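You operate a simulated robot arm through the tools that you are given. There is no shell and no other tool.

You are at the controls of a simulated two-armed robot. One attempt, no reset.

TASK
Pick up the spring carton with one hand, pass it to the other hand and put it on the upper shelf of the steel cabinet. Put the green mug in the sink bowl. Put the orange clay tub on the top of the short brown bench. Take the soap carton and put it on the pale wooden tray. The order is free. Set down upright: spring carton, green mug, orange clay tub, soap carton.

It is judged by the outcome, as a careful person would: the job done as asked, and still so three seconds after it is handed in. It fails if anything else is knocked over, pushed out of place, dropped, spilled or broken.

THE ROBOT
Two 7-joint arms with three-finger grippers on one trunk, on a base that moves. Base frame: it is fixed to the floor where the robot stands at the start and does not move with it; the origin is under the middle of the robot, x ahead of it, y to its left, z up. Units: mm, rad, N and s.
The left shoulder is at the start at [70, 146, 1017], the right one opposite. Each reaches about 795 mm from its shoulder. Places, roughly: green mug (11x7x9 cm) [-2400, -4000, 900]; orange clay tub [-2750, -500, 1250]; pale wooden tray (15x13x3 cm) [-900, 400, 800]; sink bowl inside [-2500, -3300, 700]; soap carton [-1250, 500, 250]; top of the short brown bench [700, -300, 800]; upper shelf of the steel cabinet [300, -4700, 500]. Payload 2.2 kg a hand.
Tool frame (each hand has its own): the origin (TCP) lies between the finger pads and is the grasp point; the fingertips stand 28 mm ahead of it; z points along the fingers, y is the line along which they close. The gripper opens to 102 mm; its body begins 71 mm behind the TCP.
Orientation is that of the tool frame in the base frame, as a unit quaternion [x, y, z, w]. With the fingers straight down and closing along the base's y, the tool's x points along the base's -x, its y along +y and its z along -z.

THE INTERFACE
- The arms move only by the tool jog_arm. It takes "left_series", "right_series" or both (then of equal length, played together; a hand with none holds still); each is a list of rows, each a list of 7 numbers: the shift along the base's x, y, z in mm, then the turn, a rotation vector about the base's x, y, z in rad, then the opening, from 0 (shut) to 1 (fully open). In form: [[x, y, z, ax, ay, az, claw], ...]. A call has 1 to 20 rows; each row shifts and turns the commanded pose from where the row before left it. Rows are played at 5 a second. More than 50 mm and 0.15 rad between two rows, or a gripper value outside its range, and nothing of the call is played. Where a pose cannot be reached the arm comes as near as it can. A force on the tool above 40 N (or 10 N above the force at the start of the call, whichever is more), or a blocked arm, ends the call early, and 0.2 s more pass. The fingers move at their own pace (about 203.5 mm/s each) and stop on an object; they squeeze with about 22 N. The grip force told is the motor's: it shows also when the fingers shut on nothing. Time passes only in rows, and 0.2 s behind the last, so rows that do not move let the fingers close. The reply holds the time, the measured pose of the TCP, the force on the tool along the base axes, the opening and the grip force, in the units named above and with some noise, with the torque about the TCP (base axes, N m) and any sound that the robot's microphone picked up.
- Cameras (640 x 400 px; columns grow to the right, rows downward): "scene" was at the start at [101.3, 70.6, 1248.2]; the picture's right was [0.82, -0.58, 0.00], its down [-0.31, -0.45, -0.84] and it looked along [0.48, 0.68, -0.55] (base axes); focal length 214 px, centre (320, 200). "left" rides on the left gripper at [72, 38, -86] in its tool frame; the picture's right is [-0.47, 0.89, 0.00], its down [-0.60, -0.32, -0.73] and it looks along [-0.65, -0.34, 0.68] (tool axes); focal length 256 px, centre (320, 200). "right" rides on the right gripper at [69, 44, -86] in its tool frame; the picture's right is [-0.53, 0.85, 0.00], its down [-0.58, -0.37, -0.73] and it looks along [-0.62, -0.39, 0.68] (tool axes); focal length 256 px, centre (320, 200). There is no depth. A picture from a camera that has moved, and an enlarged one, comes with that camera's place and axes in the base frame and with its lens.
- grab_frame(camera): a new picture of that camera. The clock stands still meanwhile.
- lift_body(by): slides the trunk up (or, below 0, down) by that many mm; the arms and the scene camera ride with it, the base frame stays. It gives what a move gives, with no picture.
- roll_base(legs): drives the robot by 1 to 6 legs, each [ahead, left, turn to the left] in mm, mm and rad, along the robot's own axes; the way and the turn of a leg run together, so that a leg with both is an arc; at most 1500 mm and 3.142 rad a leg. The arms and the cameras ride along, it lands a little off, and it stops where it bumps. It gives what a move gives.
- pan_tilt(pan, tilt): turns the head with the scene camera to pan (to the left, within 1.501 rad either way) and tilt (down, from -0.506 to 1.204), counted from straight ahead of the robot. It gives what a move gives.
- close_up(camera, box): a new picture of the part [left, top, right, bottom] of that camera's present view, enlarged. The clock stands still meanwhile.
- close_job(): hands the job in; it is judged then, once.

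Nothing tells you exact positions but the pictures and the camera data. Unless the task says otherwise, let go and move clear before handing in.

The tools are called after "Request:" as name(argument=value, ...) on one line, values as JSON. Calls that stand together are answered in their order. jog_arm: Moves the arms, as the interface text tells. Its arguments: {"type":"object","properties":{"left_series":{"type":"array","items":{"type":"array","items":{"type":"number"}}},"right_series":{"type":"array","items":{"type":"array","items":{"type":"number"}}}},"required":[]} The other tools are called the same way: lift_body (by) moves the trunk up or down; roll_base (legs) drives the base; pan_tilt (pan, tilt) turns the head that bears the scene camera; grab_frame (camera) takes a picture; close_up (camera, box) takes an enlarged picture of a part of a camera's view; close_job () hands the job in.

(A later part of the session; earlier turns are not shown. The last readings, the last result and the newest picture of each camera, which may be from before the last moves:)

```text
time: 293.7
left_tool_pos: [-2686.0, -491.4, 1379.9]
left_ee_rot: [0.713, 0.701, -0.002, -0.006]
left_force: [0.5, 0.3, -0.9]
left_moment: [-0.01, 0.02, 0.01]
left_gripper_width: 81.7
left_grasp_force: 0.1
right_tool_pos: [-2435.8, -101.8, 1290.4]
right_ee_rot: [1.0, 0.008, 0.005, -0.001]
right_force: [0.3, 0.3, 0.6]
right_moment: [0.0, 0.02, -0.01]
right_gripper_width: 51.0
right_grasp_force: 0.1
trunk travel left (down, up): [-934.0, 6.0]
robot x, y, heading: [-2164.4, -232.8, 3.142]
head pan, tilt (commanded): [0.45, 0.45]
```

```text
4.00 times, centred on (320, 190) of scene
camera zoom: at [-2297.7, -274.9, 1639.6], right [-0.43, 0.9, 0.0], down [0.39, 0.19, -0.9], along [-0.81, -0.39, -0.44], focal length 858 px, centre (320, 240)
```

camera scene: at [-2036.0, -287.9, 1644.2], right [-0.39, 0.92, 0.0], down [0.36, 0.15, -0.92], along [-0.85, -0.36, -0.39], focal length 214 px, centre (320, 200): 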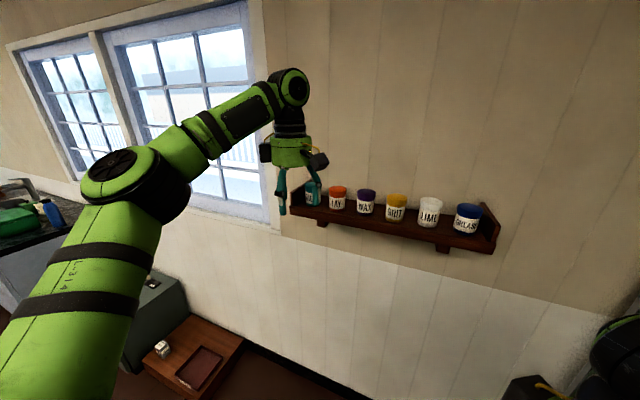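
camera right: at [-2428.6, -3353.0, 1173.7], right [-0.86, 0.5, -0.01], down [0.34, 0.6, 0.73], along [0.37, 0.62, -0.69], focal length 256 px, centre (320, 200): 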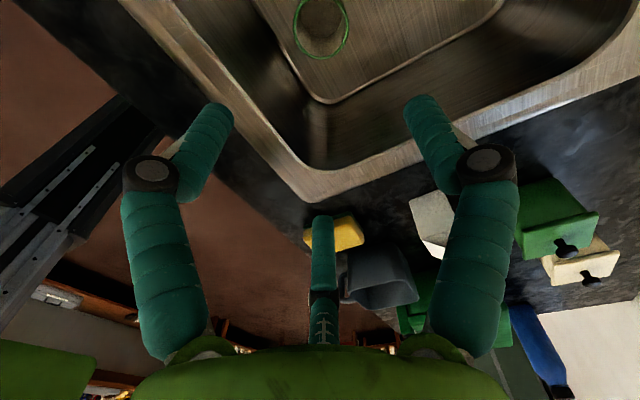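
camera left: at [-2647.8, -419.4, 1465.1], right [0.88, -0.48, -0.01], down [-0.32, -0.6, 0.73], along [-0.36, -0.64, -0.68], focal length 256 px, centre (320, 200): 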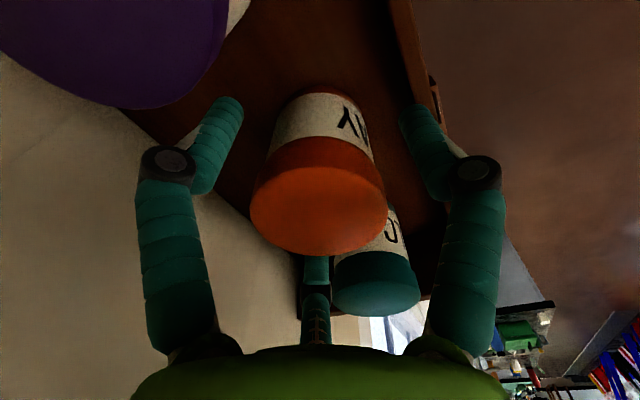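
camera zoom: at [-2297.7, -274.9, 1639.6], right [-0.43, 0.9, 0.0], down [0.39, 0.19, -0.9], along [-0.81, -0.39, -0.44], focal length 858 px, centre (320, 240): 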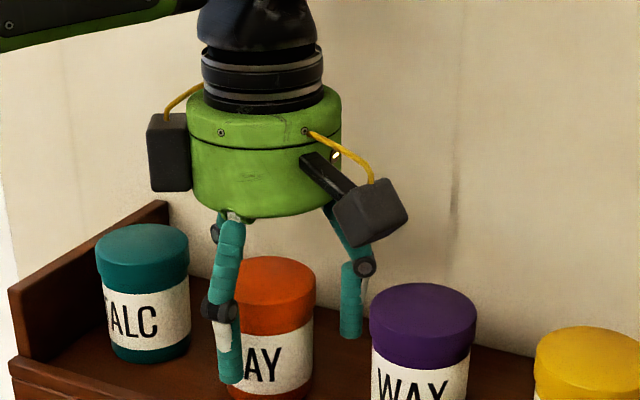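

Fingers surround the tub. Closing.

Request:
jog_arm(left_series=[[0, 0, 0, 0, 0, 0, 0.7], [0, 0, 0, 0, 0, 0, 0.6], [0, 0, 0, 0, 0, 0, 0.4], [0, 0, 0, 0, 0, 0, 0], [0, 0, 0, 0, 0, 0, 0], [0, 0, 0, 0, 0, 0, 0]])

Request:
jog_arm(left_series=[[0, 0, 4, 0, 0, 0, 0], [0, 0, 6, 0, 0, 0, 0], [0, 0, 8, 0, 0, 0, 0], [0, 0, 0, 0, 0, 0, 0]])

Request:
close_up(camera="scene", box=[240, 140, 400, 240])

Request:
grab_frame(camera="left")

```text
time: 295.1
left_tool_pos: [-2688.0, -491.9, 1380.0]
left_ee_rot: [0.712, 0.702, -0.003, -0.005]
left_force: [-1.6, -1.9, 2.8]
left_moment: [-0.04, 0.0, 0.01]
left_gripper_width: 58.5
left_grasp_force: 22.0
right_tool_pos: [-2435.4, -102.4, 1291.5]
right_ee_rot: [1.0, 0.007, 0.005, -0.001]
right_force: [0.2, 0.1, -0.1]
right_moment: [0.0, 0.04, -0.02]
right_gripper_width: 51.0
right_grasp_force: 0.1
trunk travel left (down, up): [-934.0, 6.0]
robot x, y, heading: [-2165.6, -233.0, 3.14]
head pan, tilt (commanded): [0.45, 0.45]
```

```text
time: 296.1
left_tool_pos: [-2686.5, -490.0, 1396.8]
left_ee_rot: [0.712, 0.702, -0.001, -0.004]
left_force: [0.1, -0.2, -2.2]
left_moment: [0.0, 0.0, 0.0]
left_gripper_width: 58.8
left_grasp_force: 21.9
right_tool_pos: [-2436.9, -103.0, 1291.9]
right_ee_rot: [1.0, 0.007, 0.005, -0.001]
right_force: [-1.1, 0.3, -0.6]
right_moment: [-0.01, 0.01, -0.01]
right_gripper_width: 51.1
right_grasp_force: 0.1
trunk travel left (down, up): [-934.0, 6.0]
robot x, y, heading: [-2168.0, -231.9, 3.139]
head pan, tilt (commanded): [0.45, 0.45]
```

```text
4.00 times, centred on (320, 190) of scene
camera zoom: at [-2298.5, -275.2, 1639.5], right [-0.43, 0.9, 0.0], down [0.39, 0.19, -0.9], along [-0.81, -0.39, -0.44], focal length 858 px, centre (320, 240)
```

zoom: 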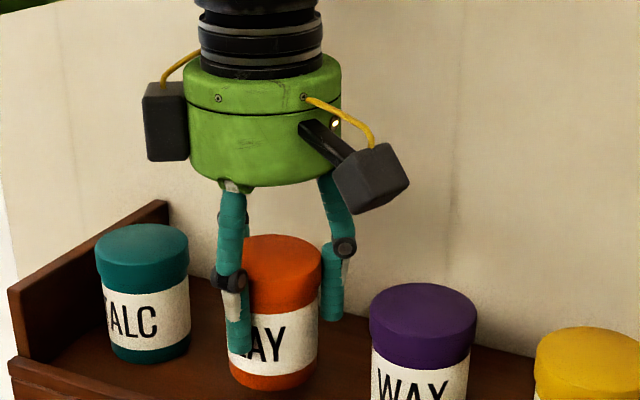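

```text
taken
camera left: at [-2647.7, -419.7, 1482.6], right [0.88, -0.48, -0.01], down [-0.32, -0.6, 0.73], along [-0.36, -0.64, -0.68], focal length 256 px, centre (320, 200)
```

left: 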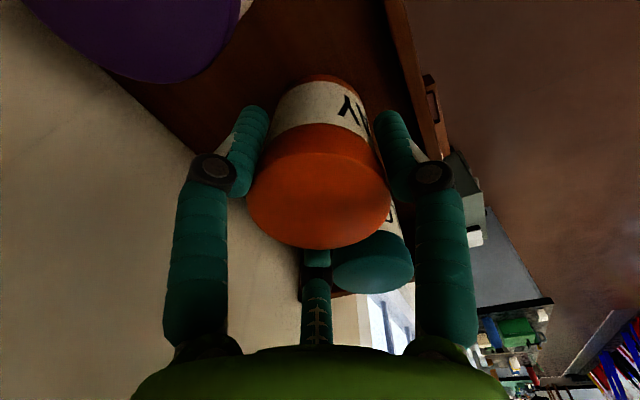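

The tub is lifted (≈2 N). Raising a bit more and backing straight out.

Request:
jog_arm(left_series=[[0, 0, 8, 0, 0, 0, 0], [0, 0, 8, 0, 0, 0, 0], [0, 0, 8, 0, 0, 0, 0], [0, 0, 8, 0, 0, 0, 0], [0, 0, 0, 0, 0, 0, 0]])

Request:
roll_base(legs=[[-500, 0, 0]])

Request:
grab_frame(camera="scene")

Request:
grab_frame(camera="left")

```text
time: 297.3
left_tool_pos: [-2687.9, -492.5, 1428.6]
left_ee_rot: [0.713, 0.701, -0.002, -0.004]
left_force: [-0.5, -0.6, -2.6]
left_moment: [0.01, -0.04, 0.0]
left_gripper_width: 58.7
left_grasp_force: 22.5
right_tool_pos: [-2436.5, -101.4, 1290.9]
right_ee_rot: [1.0, 0.007, 0.005, -0.001]
right_force: [-0.1, -0.4, 0.2]
right_moment: [0.02, 0.0, -0.03]
right_gripper_width: 51.1
right_grasp_force: 0.0
trunk travel left (down, up): [-934.0, 6.0]
robot x, y, heading: [-2166.5, -234.0, 3.136]
head pan, tilt (commanded): [0.45, 0.45]
```

```text
time: 300.2
left_tool_pos: [-2193.2, -494.1, 1427.2]
left_ee_rot: [0.712, 0.702, -0.001, -0.004]
left_force: [-1.1, -0.4, -4.4]
left_moment: [-0.01, -0.02, -0.01]
left_gripper_width: 58.5
left_grasp_force: 21.5
right_tool_pos: [-1943.5, -103.9, 1291.1]
right_ee_rot: [1.0, 0.007, 0.006, -0.001]
right_force: [-0.3, 0.2, -0.1]
right_moment: [0.0, 0.0, -0.02]
right_gripper_width: 51.1
right_grasp_force: 0.0
trunk travel left (down, up): [-934.0, 6.0]
robot x, y, heading: [-1667.4, -236.6, 3.142]
head pan, tilt (commanded): [0.45, 0.45]
```

```text
taken
camera scene: at [-1804.9, -276.8, 1639.2], right [-0.43, 0.9, 0.0], down [0.39, 0.19, -0.9], along [-0.81, -0.39, -0.44], focal length 214 px, centre (320, 200)
```

scene: 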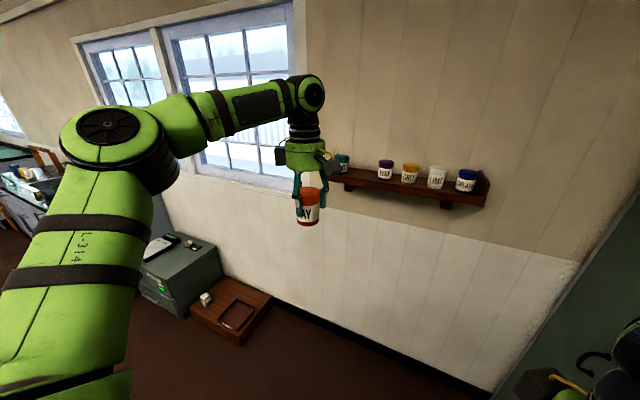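

```text
taken
camera left: at [-2154.1, -421.7, 1513.1], right [0.88, -0.48, -0.01], down [-0.32, -0.6, 0.73], along [-0.35, -0.64, -0.68], focal length 256 px, centre (320, 200)
```

left: 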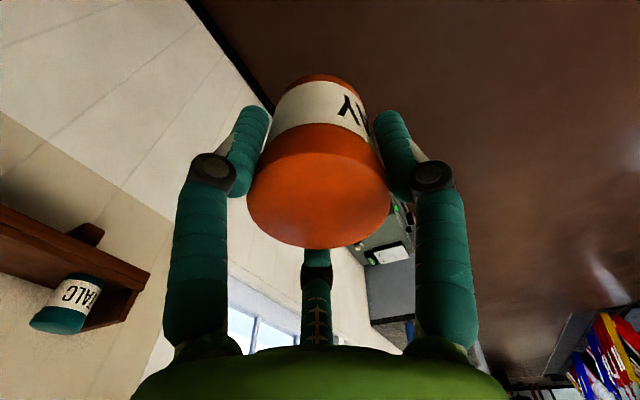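

Tub secured. I'll turn around (sweeping through the open side) and drive to the short brown bench, then look for free space on its top.

Request:
roll_base(legs=[[0, 0, 1.57], [0, 0, 1.57], [1150, 0, 0]])

Request:
lift_body(by=-250)

Request:
pan_tilt(pan=0.0, tilt=0.6)

Request:
grab_frame(camera="scene")

Request:
pan_tilt(pan=-0.6, tilt=0.6)

Request:
grab_frame(camera="scene")

```text
time: 313.7
left_tool_pos: [-36.5, 108.3, 1429.7]
left_ee_rot: [0.723, -0.691, 0.005, -0.002]
left_force: [0.3, 0.3, -2.9]
left_moment: [-0.01, -0.02, -0.02]
left_gripper_width: 58.4
left_grasp_force: 22.1
right_tool_pos: [-262.4, -295.9, 1291.7]
right_ee_rot: [-0.038, 0.999, -0.001, -0.005]
right_force: [-1.0, 0.2, 0.1]
right_moment: [-0.03, 0.02, 0.01]
right_gripper_width: 50.8
right_grasp_force: 0.1
trunk travel left (down, up): [-934.0, 6.0]
robot x, y, heading: [-543.1, -181.2, 0.056]
head pan, tilt (commanded): [0.45, 0.45]
```

```text
time: 316.3
left_tool_pos: [-34.7, 109.3, 1179.5]
left_ee_rot: [0.723, -0.691, 0.004, -0.002]
left_force: [-0.4, -0.3, -3.3]
left_moment: [-0.02, -0.01, -0.01]
left_gripper_width: 58.6
left_grasp_force: 22.4
right_tool_pos: [-261.6, -295.3, 1042.1]
right_ee_rot: [-0.037, 0.999, -0.001, -0.005]
right_force: [0.0, -0.1, -0.6]
right_moment: [-0.04, -0.03, 0.02]
right_gripper_width: 50.8
right_grasp_force: 0.0
trunk travel left (down, up): [-684.0, 256.0]
robot x, y, heading: [-540.5, -181.6, 0.06]
head pan, tilt (commanded): [0.45, 0.45]
```

```text
time: 317.2
left_tool_pos: [-34.3, 109.5, 1177.5]
left_ee_rot: [0.723, -0.691, 0.004, -0.003]
left_force: [-0.1, -0.9, -3.4]
left_moment: [0.01, 0.01, 0.01]
left_gripper_width: 58.7
left_grasp_force: 22.1
right_tool_pos: [-262.1, -294.4, 1040.7]
right_ee_rot: [-0.038, 0.999, -0.001, -0.005]
right_force: [0.1, 1.0, 0.2]
right_moment: [0.0, 0.0, -0.02]
right_gripper_width: 50.8
right_grasp_force: 0.1
trunk travel left (down, up): [-684.0, 256.0]
robot x, y, heading: [-537.8, -183.0, 0.056]
head pan, tilt (commanded): [0.0, 0.6]
```

```text
taken
camera scene: at [-401.4, -174.8, 1376.0], right [0.06, -1.0, 0.0], down [-0.56, -0.03, -0.83], along [0.82, 0.05, -0.56], focal length 214 px, centre (320, 200)
```

scene: 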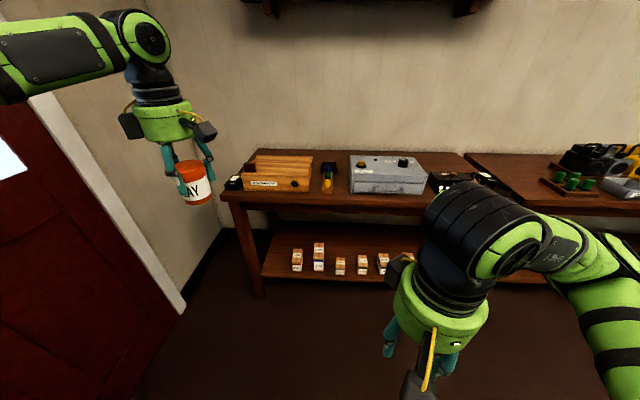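

```text
time: 318.2
left_tool_pos: [-34.8, 109.1, 1178.9]
left_ee_rot: [0.723, -0.691, 0.005, -0.002]
left_force: [0.8, 0.6, -2.6]
left_moment: [-0.01, 0.02, -0.02]
left_gripper_width: 58.8
left_grasp_force: 22.0
right_tool_pos: [-260.5, -295.0, 1041.4]
right_ee_rot: [-0.037, 0.999, -0.002, -0.005]
right_force: [0.0, 1.1, -0.1]
right_moment: [0.01, 0.0, 0.01]
right_gripper_width: 50.8
right_grasp_force: 0.1
trunk travel left (down, up): [-684.0, 256.0]
robot x, y, heading: [-536.7, -178.3, 0.058]
head pan, tilt (commanded): [-0.6, 0.6]
```

```text
taken
camera scene: at [-414.0, -225.6, 1376.0], right [-0.52, -0.86, 0.0], down [-0.48, 0.29, -0.82], along [0.71, -0.43, -0.57], focal length 214 px, centre (320, 200)
```

scene: 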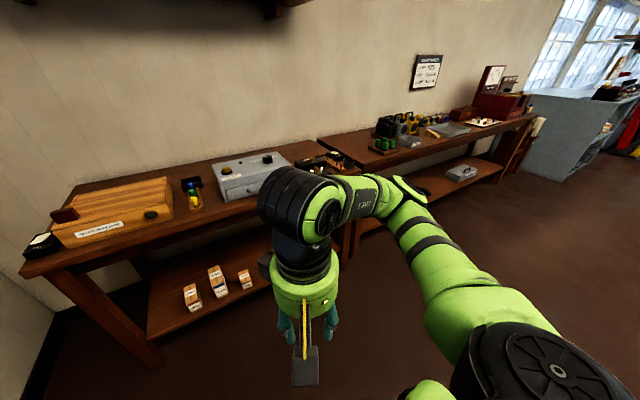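

Request:
pan_tilt(pan=-0.15, tilt=0.5)

Request:
close_up(camera="scene", box=[170, 110, 394, 250])

Request:
close_up(camera="scene", box=[320, 120, 512, 240])

```text
time: 319.1
left_tool_pos: [-35.2, 108.3, 1177.6]
left_ee_rot: [0.723, -0.691, 0.004, -0.001]
left_force: [0.5, -0.6, -3.3]
left_moment: [0.01, -0.01, 0.0]
left_gripper_width: 58.8
left_grasp_force: 22.0
right_tool_pos: [-260.7, -295.4, 1040.7]
right_ee_rot: [-0.038, 0.999, -0.001, -0.005]
right_force: [-0.5, 0.0, 0.1]
right_moment: [0.03, -0.03, -0.03]
right_gripper_width: 51.2
right_grasp_force: 0.0
trunk travel left (down, up): [-684.0, 256.0]
robot x, y, heading: [-539.8, -182.6, 0.057]
head pan, tilt (commanded): [-0.15, 0.499]
```

```text
2.86 times, centred on (282, 180) of scene
camera zoom: at [-399.1, -188.6, 1385.1], right [-0.09, -1.0, 0.0], down [-0.48, 0.04, -0.88], along [0.87, -0.08, -0.48], focal length 613 px, centre (429, 257)
```

zoom: 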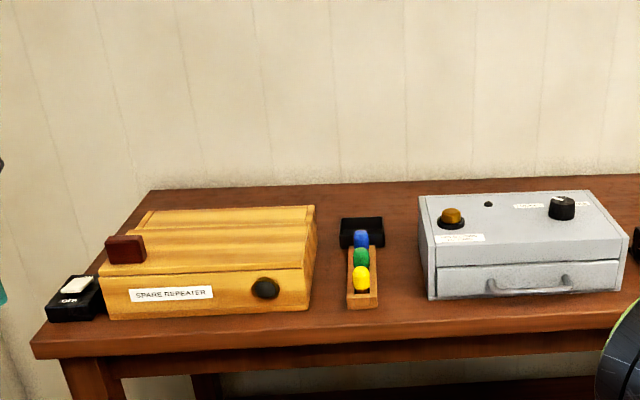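

```text
3.33 times, centred on (416, 180) of scene
camera zoom: at [-399.1, -188.6, 1385.1], right [-0.09, -1.0, 0.0], down [-0.48, 0.04, -0.88], along [0.87, -0.08, -0.48], focal length 715 px, centre (0, 267)
```

zoom: 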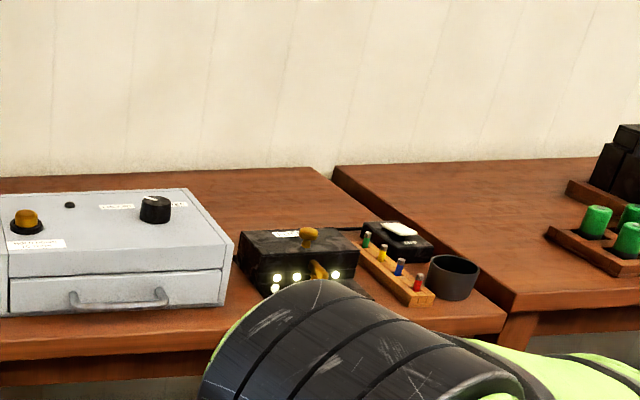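

The bench top is crowded, but there's a clear area behind the black bulb panel, right of the grey box (around x 700, y −750). I'll move opposite that area for a closer look.

Request:
roll_base(legs=[[0, 0, -0.057], [0, -800, 0], [330, 0, 0]])

Request:
pan_tilt(pan=0.2, tilt=0.6)

Request:
grab_frame(camera="scene")

Request:
grab_frame(camera="left")

```text
time: 325.6
left_tool_pos: [308.6, -716.7, 1179.4]
left_ee_rot: [-0.702, 0.712, -0.005, 0.002]
left_force: [0.4, -0.2, -2.9]
left_moment: [0.01, -0.01, 0.02]
left_gripper_width: 58.7
left_grasp_force: 21.7
right_tool_pos: [59.6, -1107.5, 1040.3]
right_ee_rot: [-0.009, 1.0, -0.001, -0.005]
right_force: [-0.2, -0.2, 0.2]
right_moment: [-0.05, 0.03, 0.0]
right_gripper_width: 50.9
right_grasp_force: 0.0
trunk travel left (down, up): [-684.0, 256.0]
robot x, y, heading: [-206.7, -974.7, -0.002]
head pan, tilt (commanded): [-0.15, 0.499]
```

```text
time: 326.4
left_tool_pos: [309.9, -716.6, 1178.0]
left_ee_rot: [-0.702, 0.712, -0.004, 0.002]
left_force: [-0.1, -0.8, -3.5]
left_moment: [-0.01, -0.02, 0.01]
left_gripper_width: 58.6
left_grasp_force: 21.9
right_tool_pos: [59.7, -1107.0, 1040.3]
right_ee_rot: [-0.009, 1.0, -0.001, -0.006]
right_force: [0.4, -0.8, 0.3]
right_moment: [0.03, 0.01, 0.0]
right_gripper_width: 50.9
right_grasp_force: 0.1
trunk travel left (down, up): [-684.0, 256.0]
robot x, y, heading: [-210.8, -976.8, -0.006]
head pan, tilt (commanded): [0.201, 0.6]
```

```text
taken
camera scene: at [-74.4, -960.9, 1376.0], right [0.2, -0.98, 0.0], down [-0.55, -0.11, -0.82], along [0.81, 0.16, -0.57], focal length 214 px, centre (320, 200)
```

scene: 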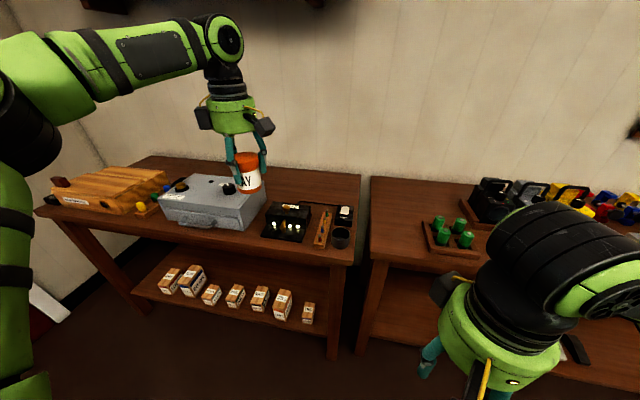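

```text
taken
camera left: at [269.8, -787.0, 1264.1], right [-0.88, 0.48, -0.01], down [0.32, 0.6, 0.73], along [0.35, 0.64, -0.68], focal length 256 px, centre (320, 200)
```

left: 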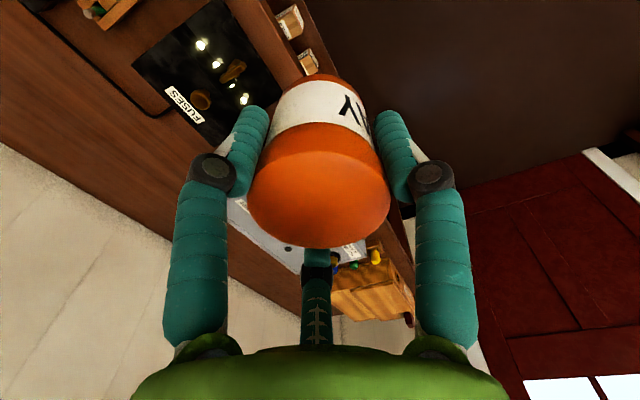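

Request:
close_up(camera="scene", box=[230, 140, 390, 240])

```text
4.00 times, centred on (310, 190) of scene
camera zoom: at [-74.4, -960.9, 1376.0], right [0.2, -0.98, 0.0], down [-0.55, -0.11, -0.82], along [0.81, 0.16, -0.57], focal length 858 px, centre (360, 240)
```

zoom: 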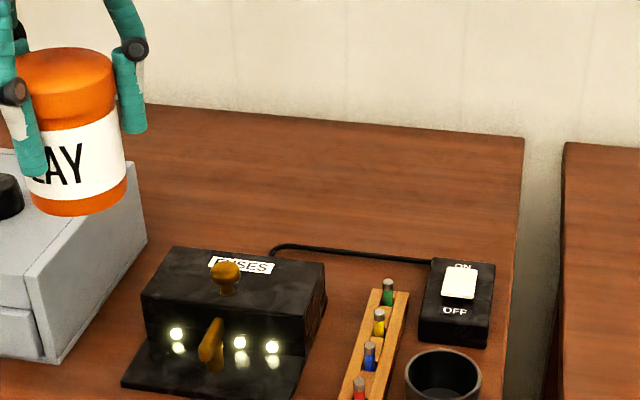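

There's a clear spot behind the FUSES panel beyond its cable, around (745, −745). I'll raise the right hand for safety, lower the trunk a little, and roll in.

Request:
jog_arm(right_series=[[-10, 0, 20, 0, 0, 0, 0.3], [-10, 0, 20, 0, 0, 0, 0.3], [-10, 0, 20, 0, 0, 0, 0.3], [-10, 0, 20, 0, 0, 0, 0.3], [-10, 0, 20, 0, 0, 0, 0.3]])

Request:
lift_body(by=-100)

Request:
roll_base(legs=[[0, -28, 0], [270, 0, 0]])

Request:
pan_tilt(pan=0.25, tilt=0.6)

Request:
grab_frame(camera="scene")

Request:
grab_frame(camera="left")

```text
time: 327.6
left_tool_pos: [307.8, -716.1, 1179.4]
left_ee_rot: [-0.702, 0.712, -0.006, 0.002]
left_force: [0.3, 0.4, -3.5]
left_moment: [0.02, 0.04, -0.02]
left_gripper_width: 58.8
left_grasp_force: 21.5
right_tool_pos: [9.5, -1105.9, 1142.7]
right_ee_rot: [-0.008, 1.0, -0.002, -0.005]
right_force: [-0.7, 0.7, -1.0]
right_moment: [-0.01, 0.0, -0.02]
right_gripper_width: 30.7
right_grasp_force: 0.0
trunk travel left (down, up): [-684.0, 256.0]
robot x, y, heading: [-214.8, -974.1, 0.004]
head pan, tilt (commanded): [0.201, 0.6]
```

```text
time: 328.9
left_tool_pos: [310.2, -715.9, 1078.5]
left_ee_rot: [-0.702, 0.712, -0.004, 0.002]
left_force: [0.8, -0.1, -2.6]
left_moment: [0.0, 0.02, 0.02]
left_gripper_width: 58.9
left_grasp_force: 21.5
right_tool_pos: [10.0, -1106.7, 1042.3]
right_ee_rot: [-0.009, 1.0, -0.001, -0.005]
right_force: [0.1, 0.5, 0.5]
right_moment: [0.02, 0.02, -0.01]
right_gripper_width: 30.7
right_grasp_force: 0.1
trunk travel left (down, up): [-584.0, 356.0]
robot x, y, heading: [-208.5, -975.6, -0.006]
head pan, tilt (commanded): [0.201, 0.6]
```

```text
time: 331.3
left_tool_pos: [578.2, -746.2, 1079.3]
left_ee_rot: [-0.702, 0.712, -0.005, 0.003]
left_force: [-0.4, -0.7, -3.1]
left_moment: [0.01, 0.01, 0.03]
left_gripper_width: 58.5
left_grasp_force: 21.8
right_tool_pos: [279.8, -1136.5, 1042.1]
right_ee_rot: [-0.009, 1.0, -0.001, -0.006]
right_force: [-1.1, 0.8, 0.7]
right_moment: [0.03, -0.03, -0.01]
right_gripper_width: 30.3
right_grasp_force: 0.0
trunk travel left (down, up): [-584.0, 356.0]
robot x, y, heading: [59.2, -1003.6, -0.003]
head pan, tilt (commanded): [0.201, 0.6]
```

```text
time: 331.9
left_tool_pos: [579.0, -745.1, 1078.4]
left_ee_rot: [-0.703, 0.711, -0.005, 0.002]
left_force: [0.8, 0.7, -2.4]
left_moment: [0.01, -0.02, 0.0]
left_gripper_width: 58.8
left_grasp_force: 22.1
right_tool_pos: [281.0, -1135.5, 1041.7]
right_ee_rot: [-0.009, 1.0, -0.001, -0.005]
right_force: [1.0, 0.3, -0.2]
right_moment: [0.01, 0.01, 0.03]
right_gripper_width: 30.7
right_grasp_force: 0.0
trunk travel left (down, up): [-584.0, 356.0]
robot x, y, heading: [57.8, -1006.8, -0.003]
head pan, tilt (commanded): [0.25, 0.6]
```

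```text
taken
camera scene: at [193.9, -985.3, 1275.9], right [0.25, -0.97, 0.0], down [-0.55, -0.14, -0.82], along [0.8, 0.2, -0.57], focal length 214 px, centre (320, 200)
```

scene: 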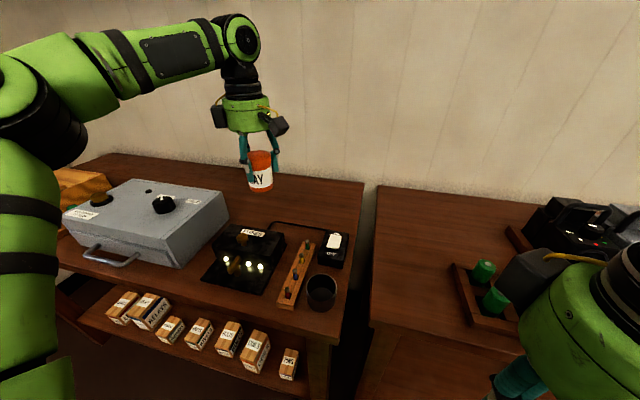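

```text
taken
camera left: at [539.0, -815.6, 1164.1], right [-0.88, 0.48, -0.01], down [0.32, 0.6, 0.73], along [0.35, 0.64, -0.68], focal length 256 px, centre (320, 200)
```

left: 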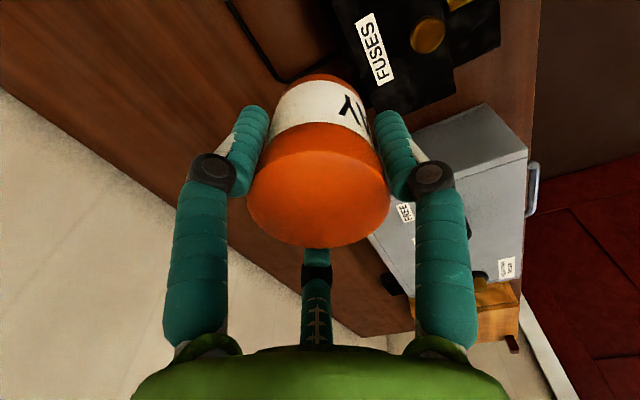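

Request:
close_up(camera="scene", box=[210, 150, 370, 250])

```text
4.00 times, centred on (290, 200) of scene
camera zoom: at [193.9, -985.3, 1275.9], right [0.25, -0.97, 0.0], down [-0.55, -0.14, -0.82], along [0.8, 0.2, -0.57], focal length 858 px, centre (440, 200)
```

zoom: 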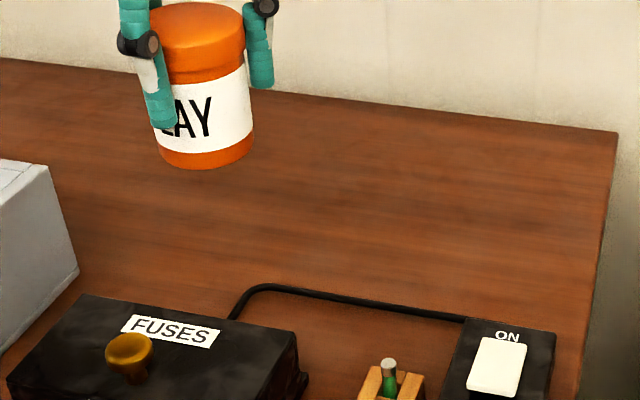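

Request:
roll_base(legs=[[60, 0, 0]])

Request:
jog_arm(left_series=[[20, 0, 0, 0, 0, 0, 0], [20, 0, 0, 0, 0, 0, 0], [20, 0, -5, 0, 0, 0, 0], [20, 0, -10, 0, 0, 0, 0], [20, 0, -10, 0, 0, 0, 0], [0, 0, 0, 0, 0, 0, 0]])

Request:
grab_frame(camera="scene")

Request:
grab_frame(camera="left")

```text
time: 332.9
left_tool_pos: [624.7, -744.1, 1076.0]
left_ee_rot: [-0.703, 0.711, -0.003, 0.0]
left_force: [0.7, -0.1, -2.7]
left_moment: [0.05, 0.08, -0.03]
left_gripper_width: 58.4
left_grasp_force: 21.9
right_tool_pos: [325.5, -1136.7, 1040.4]
right_ee_rot: [-0.01, 1.0, -0.001, -0.007]
right_force: [0.5, -0.4, -0.4]
right_moment: [0.0, 0.1, 0.0]
right_gripper_width: 30.6
right_grasp_force: 0.2
trunk travel left (down, up): [-584.0, 356.0]
robot x, y, heading: [99.2, -1007.1, 0.001]
head pan, tilt (commanded): [0.25, 0.6]
stopped in leg 1: the robot was blocked; the commanded pose is now the measured one
```

```text
time: 334.3
left_tool_pos: [670.9, -721.6, 1034.3]
left_ee_rot: [-0.703, 0.711, -0.007, 0.003]
left_force: [0.9, 0.3, -3.0]
left_moment: [0.02, -0.01, 0.01]
left_gripper_width: 58.8
left_grasp_force: 21.5
left hand out of reach, approached as far as the arm can: row 2, 3, 4, 5
right_tool_pos: [321.6, -1135.9, 1041.7]
right_ee_rot: [-0.009, 1.0, -0.001, -0.004]
right_force: [-0.8, 1.0, 0.1]
right_moment: [0.0, -0.01, 0.0]
right_gripper_width: 30.8
right_grasp_force: 0.1
trunk travel left (down, up): [-584.0, 356.0]
robot x, y, heading: [99.3, -1003.2, -0.002]
head pan, tilt (commanded): [0.25, 0.6]
```

```text
taken
camera scene: at [234.6, -985.7, 1276.1], right [0.25, -0.97, 0.0], down [-0.55, -0.14, -0.82], along [0.8, 0.2, -0.57], focal length 214 px, centre (320, 200)
```

scene: 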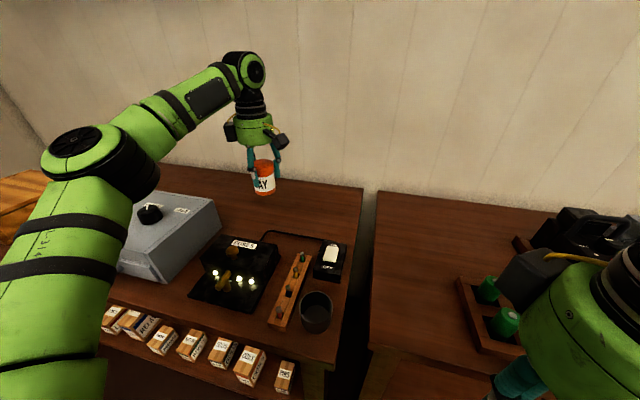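

```text
taken
camera left: at [631.2, -792.4, 1119.1], right [-0.88, 0.48, -0.01], down [0.31, 0.6, 0.73], along [0.36, 0.64, -0.68], focal length 256 px, centre (320, 200)
```

left: 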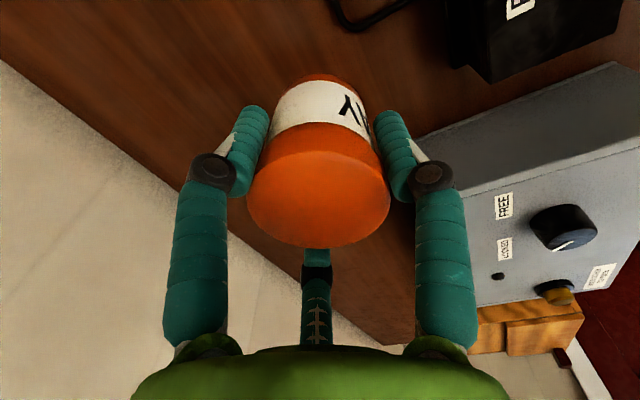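

The base touched the bench front, and this wrist roll limits reach. Rotating the hand back to its natural roll (thumb left) should give more reach; I'll do that up here in clear air.

Request:
roll_base(legs=[[-30, 0, 0]])

Request:
jog_arm(left_series=[[0, 0, 5, 0, 0, -0.1428, 0], [0, 0, 5, 0, 0, -0.1428, 0], [0, 0, 0, 0, 0, -0.1428, 0], [0, 0, 0, 0, 0, -0.1428, 0], [0, 0, 0, 0, 0, -0.1428, 0], [0, 0, 0, 0, 0, -0.1428, 0], [0, 0, 0, 0, 0, -0.1428, 0], [0, 0, 0, 0, 0, -0.1428, 0], [0, 0, 0, 0, 0, -0.1428, 0], [0, 0, 0, 0, 0, -0.1428, 0], [0, 0, 0, 0, 0, -0.1428, 0]])

Request:
jog_arm(left_series=[[20, -4, 0, 0, 0, 0, 0], [20, -4, 0, 0, 0, 0, 0], [20, -4, 0, 0, 0, 0, 0], [20, -4, 0, 0, 0, 0, 0], [10, -4, 0, 0, 0, 0, 0], [0, 0, 0, 0, 0, 0, 0]])

Request:
grab_frame(camera="scene")

Request:
grab_frame(camera="left")

```text
time: 335.1
left_tool_pos: [643.3, -721.6, 1031.8]
left_ee_rot: [-0.703, 0.711, -0.006, 0.003]
left_force: [0.2, 0.6, -3.3]
left_moment: [-0.01, 0.0, -0.01]
left_gripper_width: 58.8
left_grasp_force: 21.7
right_tool_pos: [292.7, -1136.3, 1040.6]
right_ee_rot: [-0.008, 1.0, -0.001, -0.006]
right_force: [-0.3, 0.2, 0.3]
right_moment: [0.01, 0.02, -0.02]
right_gripper_width: 30.6
right_grasp_force: 0.1
trunk travel left (down, up): [-584.0, 356.0]
robot x, y, heading: [71.4, -1005.8, -0.002]
head pan, tilt (commanded): [0.25, 0.6]
```

```text
time: 337.6
left_tool_pos: [636.7, -720.1, 1039.2]
left_ee_rot: [0.006, 1.0, -0.006, -0.002]
left_force: [1.0, 0.3, -2.8]
left_moment: [-0.01, -0.02, 0.01]
left_gripper_width: 58.6
left_grasp_force: 22.1
left hand out of reach, approached as far as the arm can: row 2, 10
right_tool_pos: [291.8, -1136.2, 1042.0]
right_ee_rot: [-0.008, 1.0, -0.001, -0.006]
right_force: [-0.5, 0.3, 0.0]
right_moment: [-0.02, -0.03, 0.01]
right_gripper_width: 30.4
right_grasp_force: 0.2
trunk travel left (down, up): [-584.0, 356.0]
robot x, y, heading: [69.5, -1007.7, 0.004]
head pan, tilt (commanded): [0.25, 0.6]
```

```text
time: 338.9
left_tool_pos: [643.0, -720.6, 1024.1]
left_ee_rot: [0.006, 1.0, -0.006, -0.002]
left_force: [0.3, 0.0, -2.6]
left_moment: [-0.01, 0.0, -0.04]
left_gripper_width: 58.9
left_grasp_force: 21.9
left hand out of reach, approached as far as the arm can: row 1, 2, 3, 4, 5
right_tool_pos: [291.4, -1137.6, 1042.4]
right_ee_rot: [-0.009, 1.0, -0.001, -0.005]
right_force: [0.3, -0.3, -0.5]
right_moment: [-0.01, 0.0, 0.05]
right_gripper_width: 30.6
right_grasp_force: 0.0
trunk travel left (down, up): [-584.0, 356.0]
robot x, y, heading: [71.7, -1005.6, 0.005]
head pan, tilt (commanded): [0.25, 0.6]
```

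```text
taken
camera scene: at [205.2, -985.5, 1276.0], right [0.25, -0.97, 0.0], down [-0.55, -0.14, -0.82], along [0.8, 0.2, -0.57], focal length 214 px, centre (320, 200)
```

scene: 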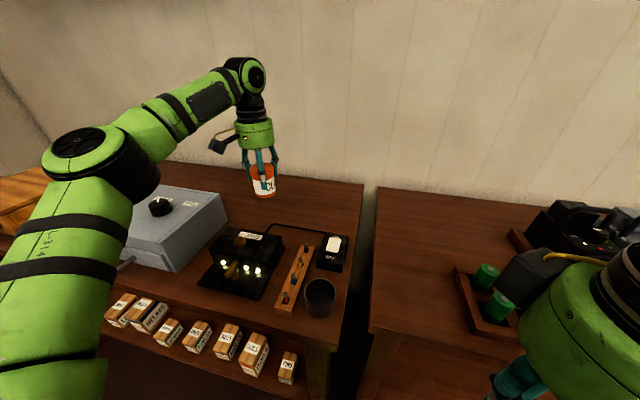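

```text
taken
camera left: at [570.7, -680.1, 1109.4], right [0.48, 0.88, -0.01], down [0.6, -0.31, 0.73], along [0.64, -0.36, -0.68], focal length 256 px, centre (320, 200)
```

left: 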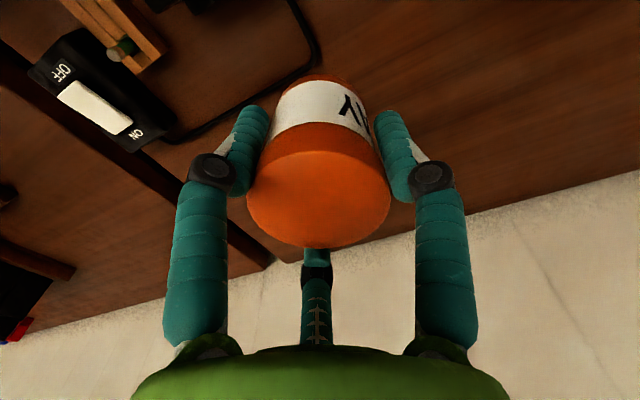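

I've found the reach limit. Standing directly opposite the spot (shoulder in line) with the trunk higher gives the most reach, so I'll shift the base left and straighten the arm toward (720, −745).

Request:
lift_body(by=100)

Request:
roll_base(legs=[[0, 114, 0]])

Request:
jog_arm(left_series=[[5, -20, -15, 0, 0, 0, 0], [5, -20, -15, 0, 0, 0, 0], [5, -20, -15, 0, 0, 0, 0], [10, -20, -20, 0, 0, 0, 0], [10, -20, -20, 0, 0, 0, 0], [10, -20, -20, 0, 0, 0, 0], [10, -18, -20, 0, 0, 0, 0], [0, 0, 0, 0, 0, 0, 0]])

Request:
grab_frame(camera="scene")

Request:
grab_frame(camera="left")

```text
time: 340.3
left_tool_pos: [643.2, -719.7, 1123.1]
left_ee_rot: [0.006, 1.0, -0.007, -0.002]
left_force: [0.5, 0.3, -3.5]
left_moment: [-0.04, -0.01, 0.0]
left_gripper_width: 58.7
left_grasp_force: 21.9
right_tool_pos: [291.8, -1136.3, 1142.6]
right_ee_rot: [-0.008, 1.0, -0.002, -0.005]
right_force: [-0.5, 0.9, 0.1]
right_moment: [0.02, -0.02, 0.01]
right_gripper_width: 30.6
right_grasp_force: 0.2
trunk travel left (down, up): [-684.0, 256.0]
robot x, y, heading: [71.3, -1002.5, -0.004]
head pan, tilt (commanded): [0.25, 0.6]
```

```text
time: 341.5
left_tool_pos: [644.3, -609.1, 1124.5]
left_ee_rot: [0.006, 1.0, -0.006, -0.002]
left_force: [-0.1, -1.0, -2.1]
left_moment: [0.03, 0.02, -0.01]
left_gripper_width: 58.9
left_grasp_force: 21.9
right_tool_pos: [291.8, -1022.4, 1142.2]
right_ee_rot: [-0.009, 1.0, 0.0, -0.004]
right_force: [0.1, -0.2, 0.1]
right_moment: [-0.04, -0.05, 0.02]
right_gripper_width: 30.4
right_grasp_force: 0.0
trunk travel left (down, up): [-684.0, 256.0]
robot x, y, heading: [70.7, -890.0, -0.002]
head pan, tilt (commanded): [0.25, 0.6]
```

```text
time: 343.3
left_tool_pos: [616.5, -696.9, 995.9]
left_ee_rot: [0.007, 1.0, -0.007, -0.001]
left_force: [0.2, -0.1, -2.8]
left_moment: [0.01, 0.01, -0.02]
left_gripper_width: 58.5
left_grasp_force: 22.1
left hand out of reach, approached as far as the arm can: row 1, 2, 3, 4, 5, 6, 7
right_tool_pos: [292.2, -1020.9, 1141.9]
right_ee_rot: [-0.009, 1.0, -0.001, -0.005]
right_force: [-0.6, 0.7, 0.1]
right_moment: [-0.02, 0.0, 0.0]
right_gripper_width: 30.6
right_grasp_force: 0.1
trunk travel left (down, up): [-684.0, 256.0]
robot x, y, heading: [71.0, -889.3, -0.001]
head pan, tilt (commanded): [0.25, 0.6]
```

```text
taken
camera scene: at [205.2, -870.9, 1376.0], right [0.25, -0.97, 0.0], down [-0.55, -0.14, -0.82], along [0.8, 0.2, -0.57], focal length 214 px, centre (320, 200)
```

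scene: 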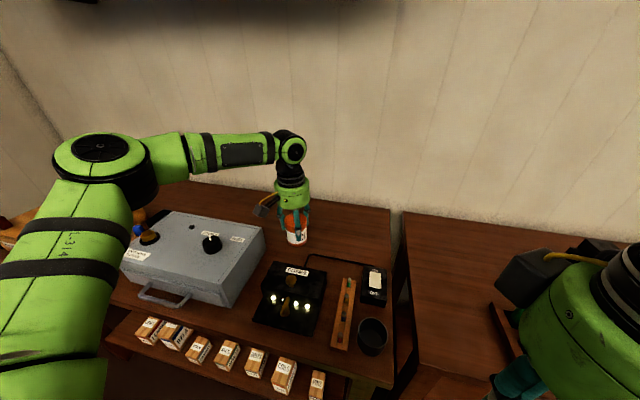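

```text
taken
camera left: at [543.7, -656.2, 1081.7], right [0.48, 0.88, -0.01], down [0.6, -0.31, 0.74], along [0.64, -0.36, -0.68], focal length 256 px, centre (320, 200)
```

left: 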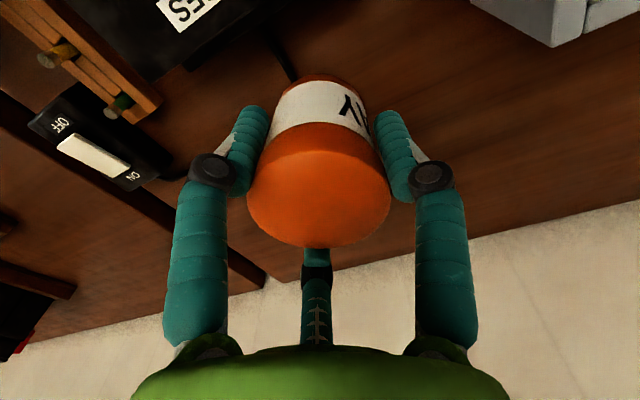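

The limit comes from the wrist roll. By symmetry with the right arm, thumb-forward should be this arm's free roll. Raising for clearance and rotating there.

Request:
lift_body(by=60)

Request:
jog_arm(left_series=[[0, 0, 0, 0, 0, -0.1428, 0], [0, 0, 0, 0, 0, -0.1428, 0], [0, 0, 0, 0, 0, -0.1428, 0], [0, 0, 0, 0, 0, -0.1428, 0], [0, 0, 0, 0, 0, -0.1428, 0], [0, 0, 0, 0, 0, -0.1428, 0], [0, 0, 0, 0, 0, -0.1428, 0], [0, 0, 0, 0, 0, -0.1428, 0], [0, 0, 0, 0, 0, -0.1428, 0], [0, 0, 0, 0, 0, -0.1428, 0], [0, 0, 0, 0, 0, -0.1428, 0]])

Request:
jog_arm(left_series=[[20, -8, 0, 0, 0, 0, 0], [20, -8, 0, 0, 0, 0, 0], [20, -8, 0, 0, 0, 0, 0], [20, -8, 0, 0, 0, 0, 0], [0, -8, 0, 0, 0, 0, 0], [0, 0, 0, 0, 0, 0, 0]])

Request:
grab_frame(camera="scene")

```text
time: 344.3
left_tool_pos: [616.3, -697.9, 1057.0]
left_ee_rot: [0.006, 1.0, -0.007, -0.001]
left_force: [-0.7, 0.5, -3.0]
left_moment: [-0.02, 0.03, -0.01]
left_gripper_width: 58.9
left_grasp_force: 21.7
right_tool_pos: [292.0, -1020.7, 1201.8]
right_ee_rot: [-0.009, 1.0, 0.0, -0.006]
right_force: [0.6, 0.0, -0.9]
right_moment: [0.01, 0.02, -0.01]
right_gripper_width: 30.8
right_grasp_force: 0.1
trunk travel left (down, up): [-744.0, 196.0]
robot x, y, heading: [70.5, -894.4, -0.006]
head pan, tilt (commanded): [0.25, 0.6]
```

```text
time: 346.7
left_tool_pos: [612.5, -695.4, 1056.6]
left_ee_rot: [0.713, 0.701, -0.005, -0.006]
left_force: [-0.1, 0.3, -2.2]
left_moment: [0.03, 0.03, 0.03]
left_gripper_width: 58.7
left_grasp_force: 22.1
left hand out of reach, approached as far as the arm can: row 8
right_tool_pos: [291.4, -1020.5, 1202.4]
right_ee_rot: [-0.009, 1.0, -0.001, -0.005]
right_force: [0.1, 0.0, 0.2]
right_moment: [-0.01, 0.02, -0.04]
right_gripper_width: 30.7
right_grasp_force: 0.1
trunk travel left (down, up): [-744.0, 196.0]
robot x, y, heading: [68.7, -891.4, -0.004]
head pan, tilt (commanded): [0.25, 0.6]
```

```text
time: 348.1
left_tool_pos: [619.0, -686.0, 1065.6]
left_ee_rot: [0.711, 0.703, -0.005, -0.005]
left_force: [0.8, 0.4, -2.5]
left_moment: [-0.01, -0.01, -0.01]
left_gripper_width: 59.0
left_grasp_force: 22.0
left hand out of reach, approached as far as the arm can: row 1, 2, 3, 4, 5
right_tool_pos: [292.2, -1021.6, 1202.5]
right_ee_rot: [-0.009, 1.0, -0.001, -0.005]
right_force: [0.1, -0.3, 0.4]
right_moment: [0.03, 0.0, -0.03]
right_gripper_width: 30.8
right_grasp_force: 0.0
trunk travel left (down, up): [-744.0, 196.0]
robot x, y, heading: [72.2, -891.2, -0.004]
head pan, tilt (commanded): [0.25, 0.6]
```

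```text
taken
camera scene: at [205.3, -871.1, 1436.0], right [0.25, -0.97, 0.0], down [-0.55, -0.14, -0.82], along [0.8, 0.2, -0.57], focal length 214 px, centre (320, 200)
```

scene: 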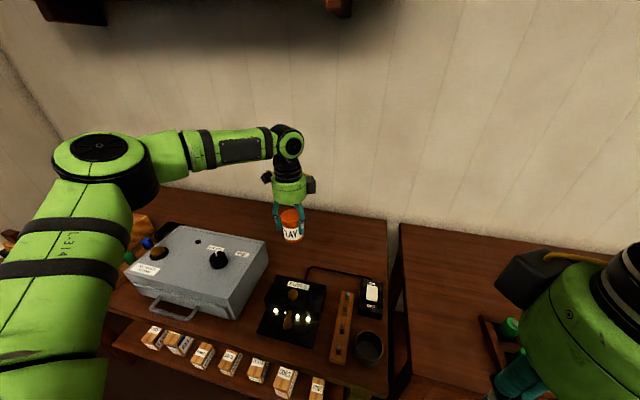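

Request:
close_up(camera="scene", box=[230, 200, 406, 310])

Request:
grab_frame(camera="left")

```text
3.64 times, centred on (318, 255) of scene
camera zoom: at [205.3, -871.1, 1436.0], right [0.25, -0.97, 0.0], down [-0.55, -0.14, -0.82], along [0.8, 0.2, -0.57], focal length 780 px, centre (327, 0)
```

zoom: 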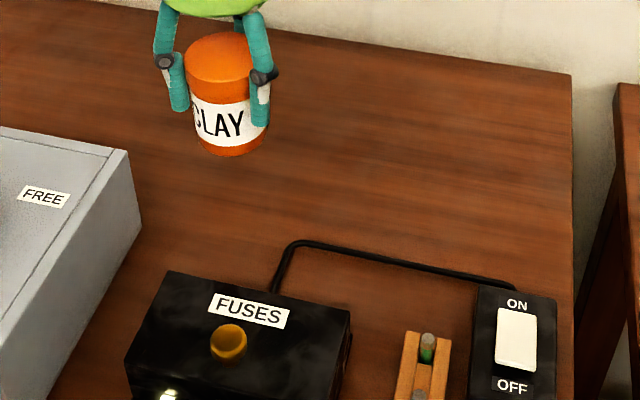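

```text
taken
camera left: at [658.9, -614.5, 1150.7], right [0.88, -0.48, -0.01], down [-0.32, -0.6, 0.74], along [-0.36, -0.64, -0.68], focal length 256 px, centre (320, 200)
```

left: 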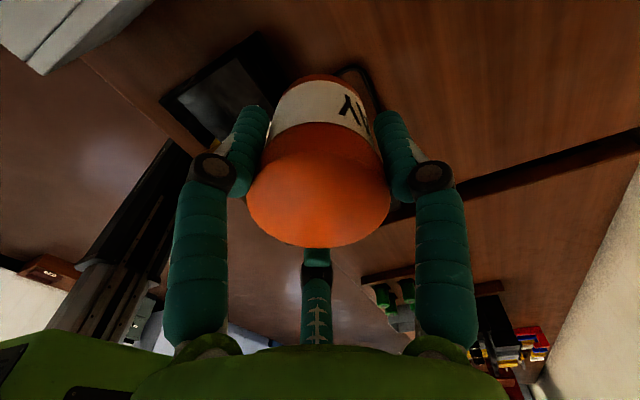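

There's a comfortable clear spot at about (672, −655), ≥40 mm from the cable, grey box and panel. I'll shift the base right and let the hand reach outward-left, where it has more range.

Request:
roll_base(legs=[[0, -50, 0]])

Request:
jog_arm(left_series=[[0, 15, 0, 0, 0, 0, 0], [4, 15, 0, 0, 0, 0, 0], [6, 15, 0, 0, 0, 0, 0], [8, 15, 0, 0, 0, 0, 0], [8, 15, 0, 0, 0, 0, 0], [8, 5, 0, 0, 0, 0, 0], [0, 0, 0, 0, 0, 0, 0]])

Request:
grab_frame(camera="scene")

```text
time: 349.0
left_tool_pos: [618.5, -728.9, 1064.0]
left_ee_rot: [0.711, 0.703, -0.007, -0.003]
left_force: [0.3, 2.2, -3.0]
left_moment: [-0.08, 0.0, -0.02]
left_gripper_width: 58.7
left_grasp_force: 21.8
right_tool_pos: [292.1, -1063.1, 1202.0]
right_ee_rot: [-0.01, 1.0, -0.004, -0.005]
right_force: [0.2, 0.5, -0.8]
right_moment: [-0.07, 0.02, -0.04]
right_gripper_width: 30.6
right_grasp_force: 0.1
trunk travel left (down, up): [-744.0, 196.0]
robot x, y, heading: [70.2, -940.4, -0.002]
head pan, tilt (commanded): [0.25, 0.6]
```

```text
time: 350.6
left_tool_pos: [652.5, -653.7, 1065.1]
left_ee_rot: [0.711, 0.703, -0.006, -0.004]
left_force: [0.3, 0.2, -2.0]
left_moment: [0.02, -0.05, 0.04]
left_gripper_width: 58.7
left_grasp_force: 21.7
right_tool_pos: [291.9, -1069.2, 1201.2]
right_ee_rot: [-0.009, 1.0, -0.001, -0.005]
right_force: [-0.5, -0.5, -0.2]
right_moment: [-0.03, 0.01, 0.0]
right_gripper_width: 30.3
right_grasp_force: 0.0
trunk travel left (down, up): [-744.0, 196.0]
robot x, y, heading: [68.4, -941.5, 0.002]
head pan, tilt (commanded): [0.25, 0.6]
```

```text
taken
camera scene: at [205.0, -919.4, 1436.0], right [0.25, -0.97, 0.0], down [-0.55, -0.14, -0.82], along [0.8, 0.2, -0.57], focal length 214 px, centre (320, 200)
```

scene: 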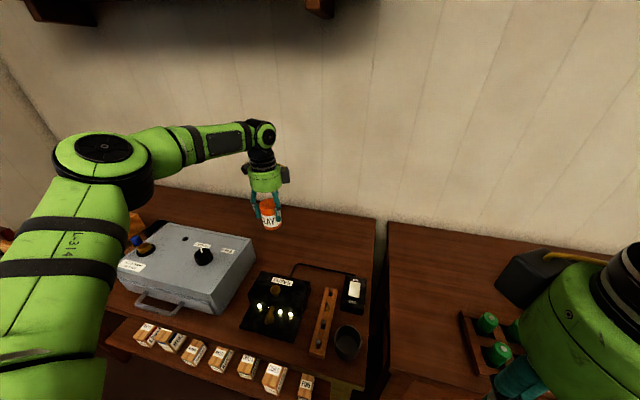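

Request:
jog_arm(left_series=[[10, 0, 0, 0, 0, 0, 0], [10, 0, 0, 0, 0, 0, 0], [5, 0, 0, 0, 0, 0, 0], [0, 0, 0, 0, 0, 0, 0]])

Request:
grab_frame(camera="left")

Request:
close_up(camera="scene", box=[210, 160, 402, 280])

```text
time: 351.6
left_tool_pos: [657.9, -652.6, 1065.3]
left_ee_rot: [0.71, 0.704, -0.004, -0.005]
left_force: [-0.4, -0.6, -3.8]
left_moment: [0.03, 0.0, -0.01]
left_gripper_width: 58.6
left_grasp_force: 22.4
left hand out of reach, approached as far as the arm can: row 1, 2, 3
right_tool_pos: [292.3, -1069.1, 1202.5]
right_ee_rot: [-0.009, 1.0, 0.0, -0.005]
right_force: [-0.1, 0.5, 0.0]
right_moment: [0.01, 0.04, 0.0]
right_gripper_width: 30.5
right_grasp_force: 0.0
trunk travel left (down, up): [-744.0, 196.0]
robot x, y, heading: [69.2, -940.0, 0.001]
head pan, tilt (commanded): [0.25, 0.6]
```

```text
taken
camera left: at [695.7, -579.8, 1151.1], right [0.88, -0.47, -0.01], down [-0.31, -0.6, 0.74], along [-0.36, -0.64, -0.68], focal length 256 px, centre (320, 200)
```

left: 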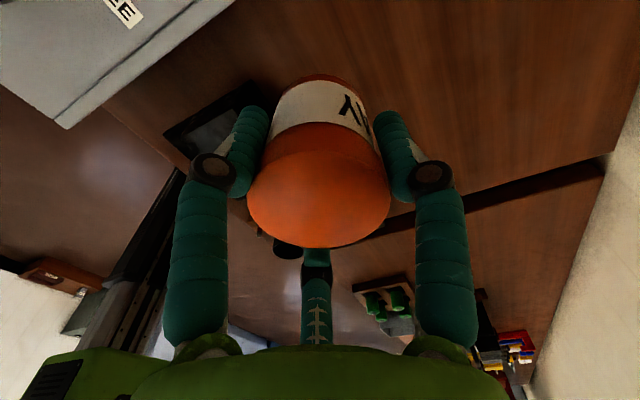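

```text
3.33 times, centred on (306, 220) of scene
camera zoom: at [205.5, -919.7, 1436.0], right [0.25, -0.97, 0.0], down [-0.55, -0.14, -0.82], along [0.8, 0.2, -0.57], focal length 715 px, centre (367, 133)
```

zoom: 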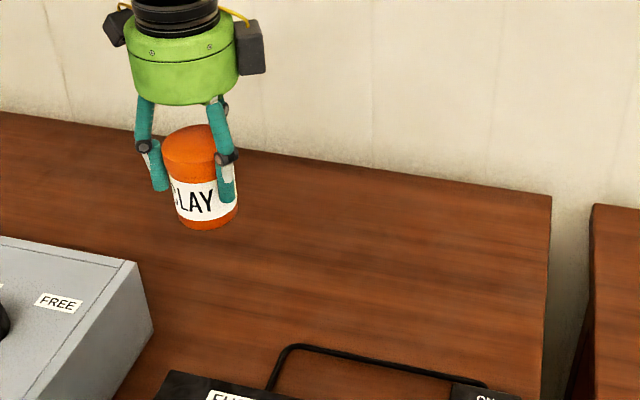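

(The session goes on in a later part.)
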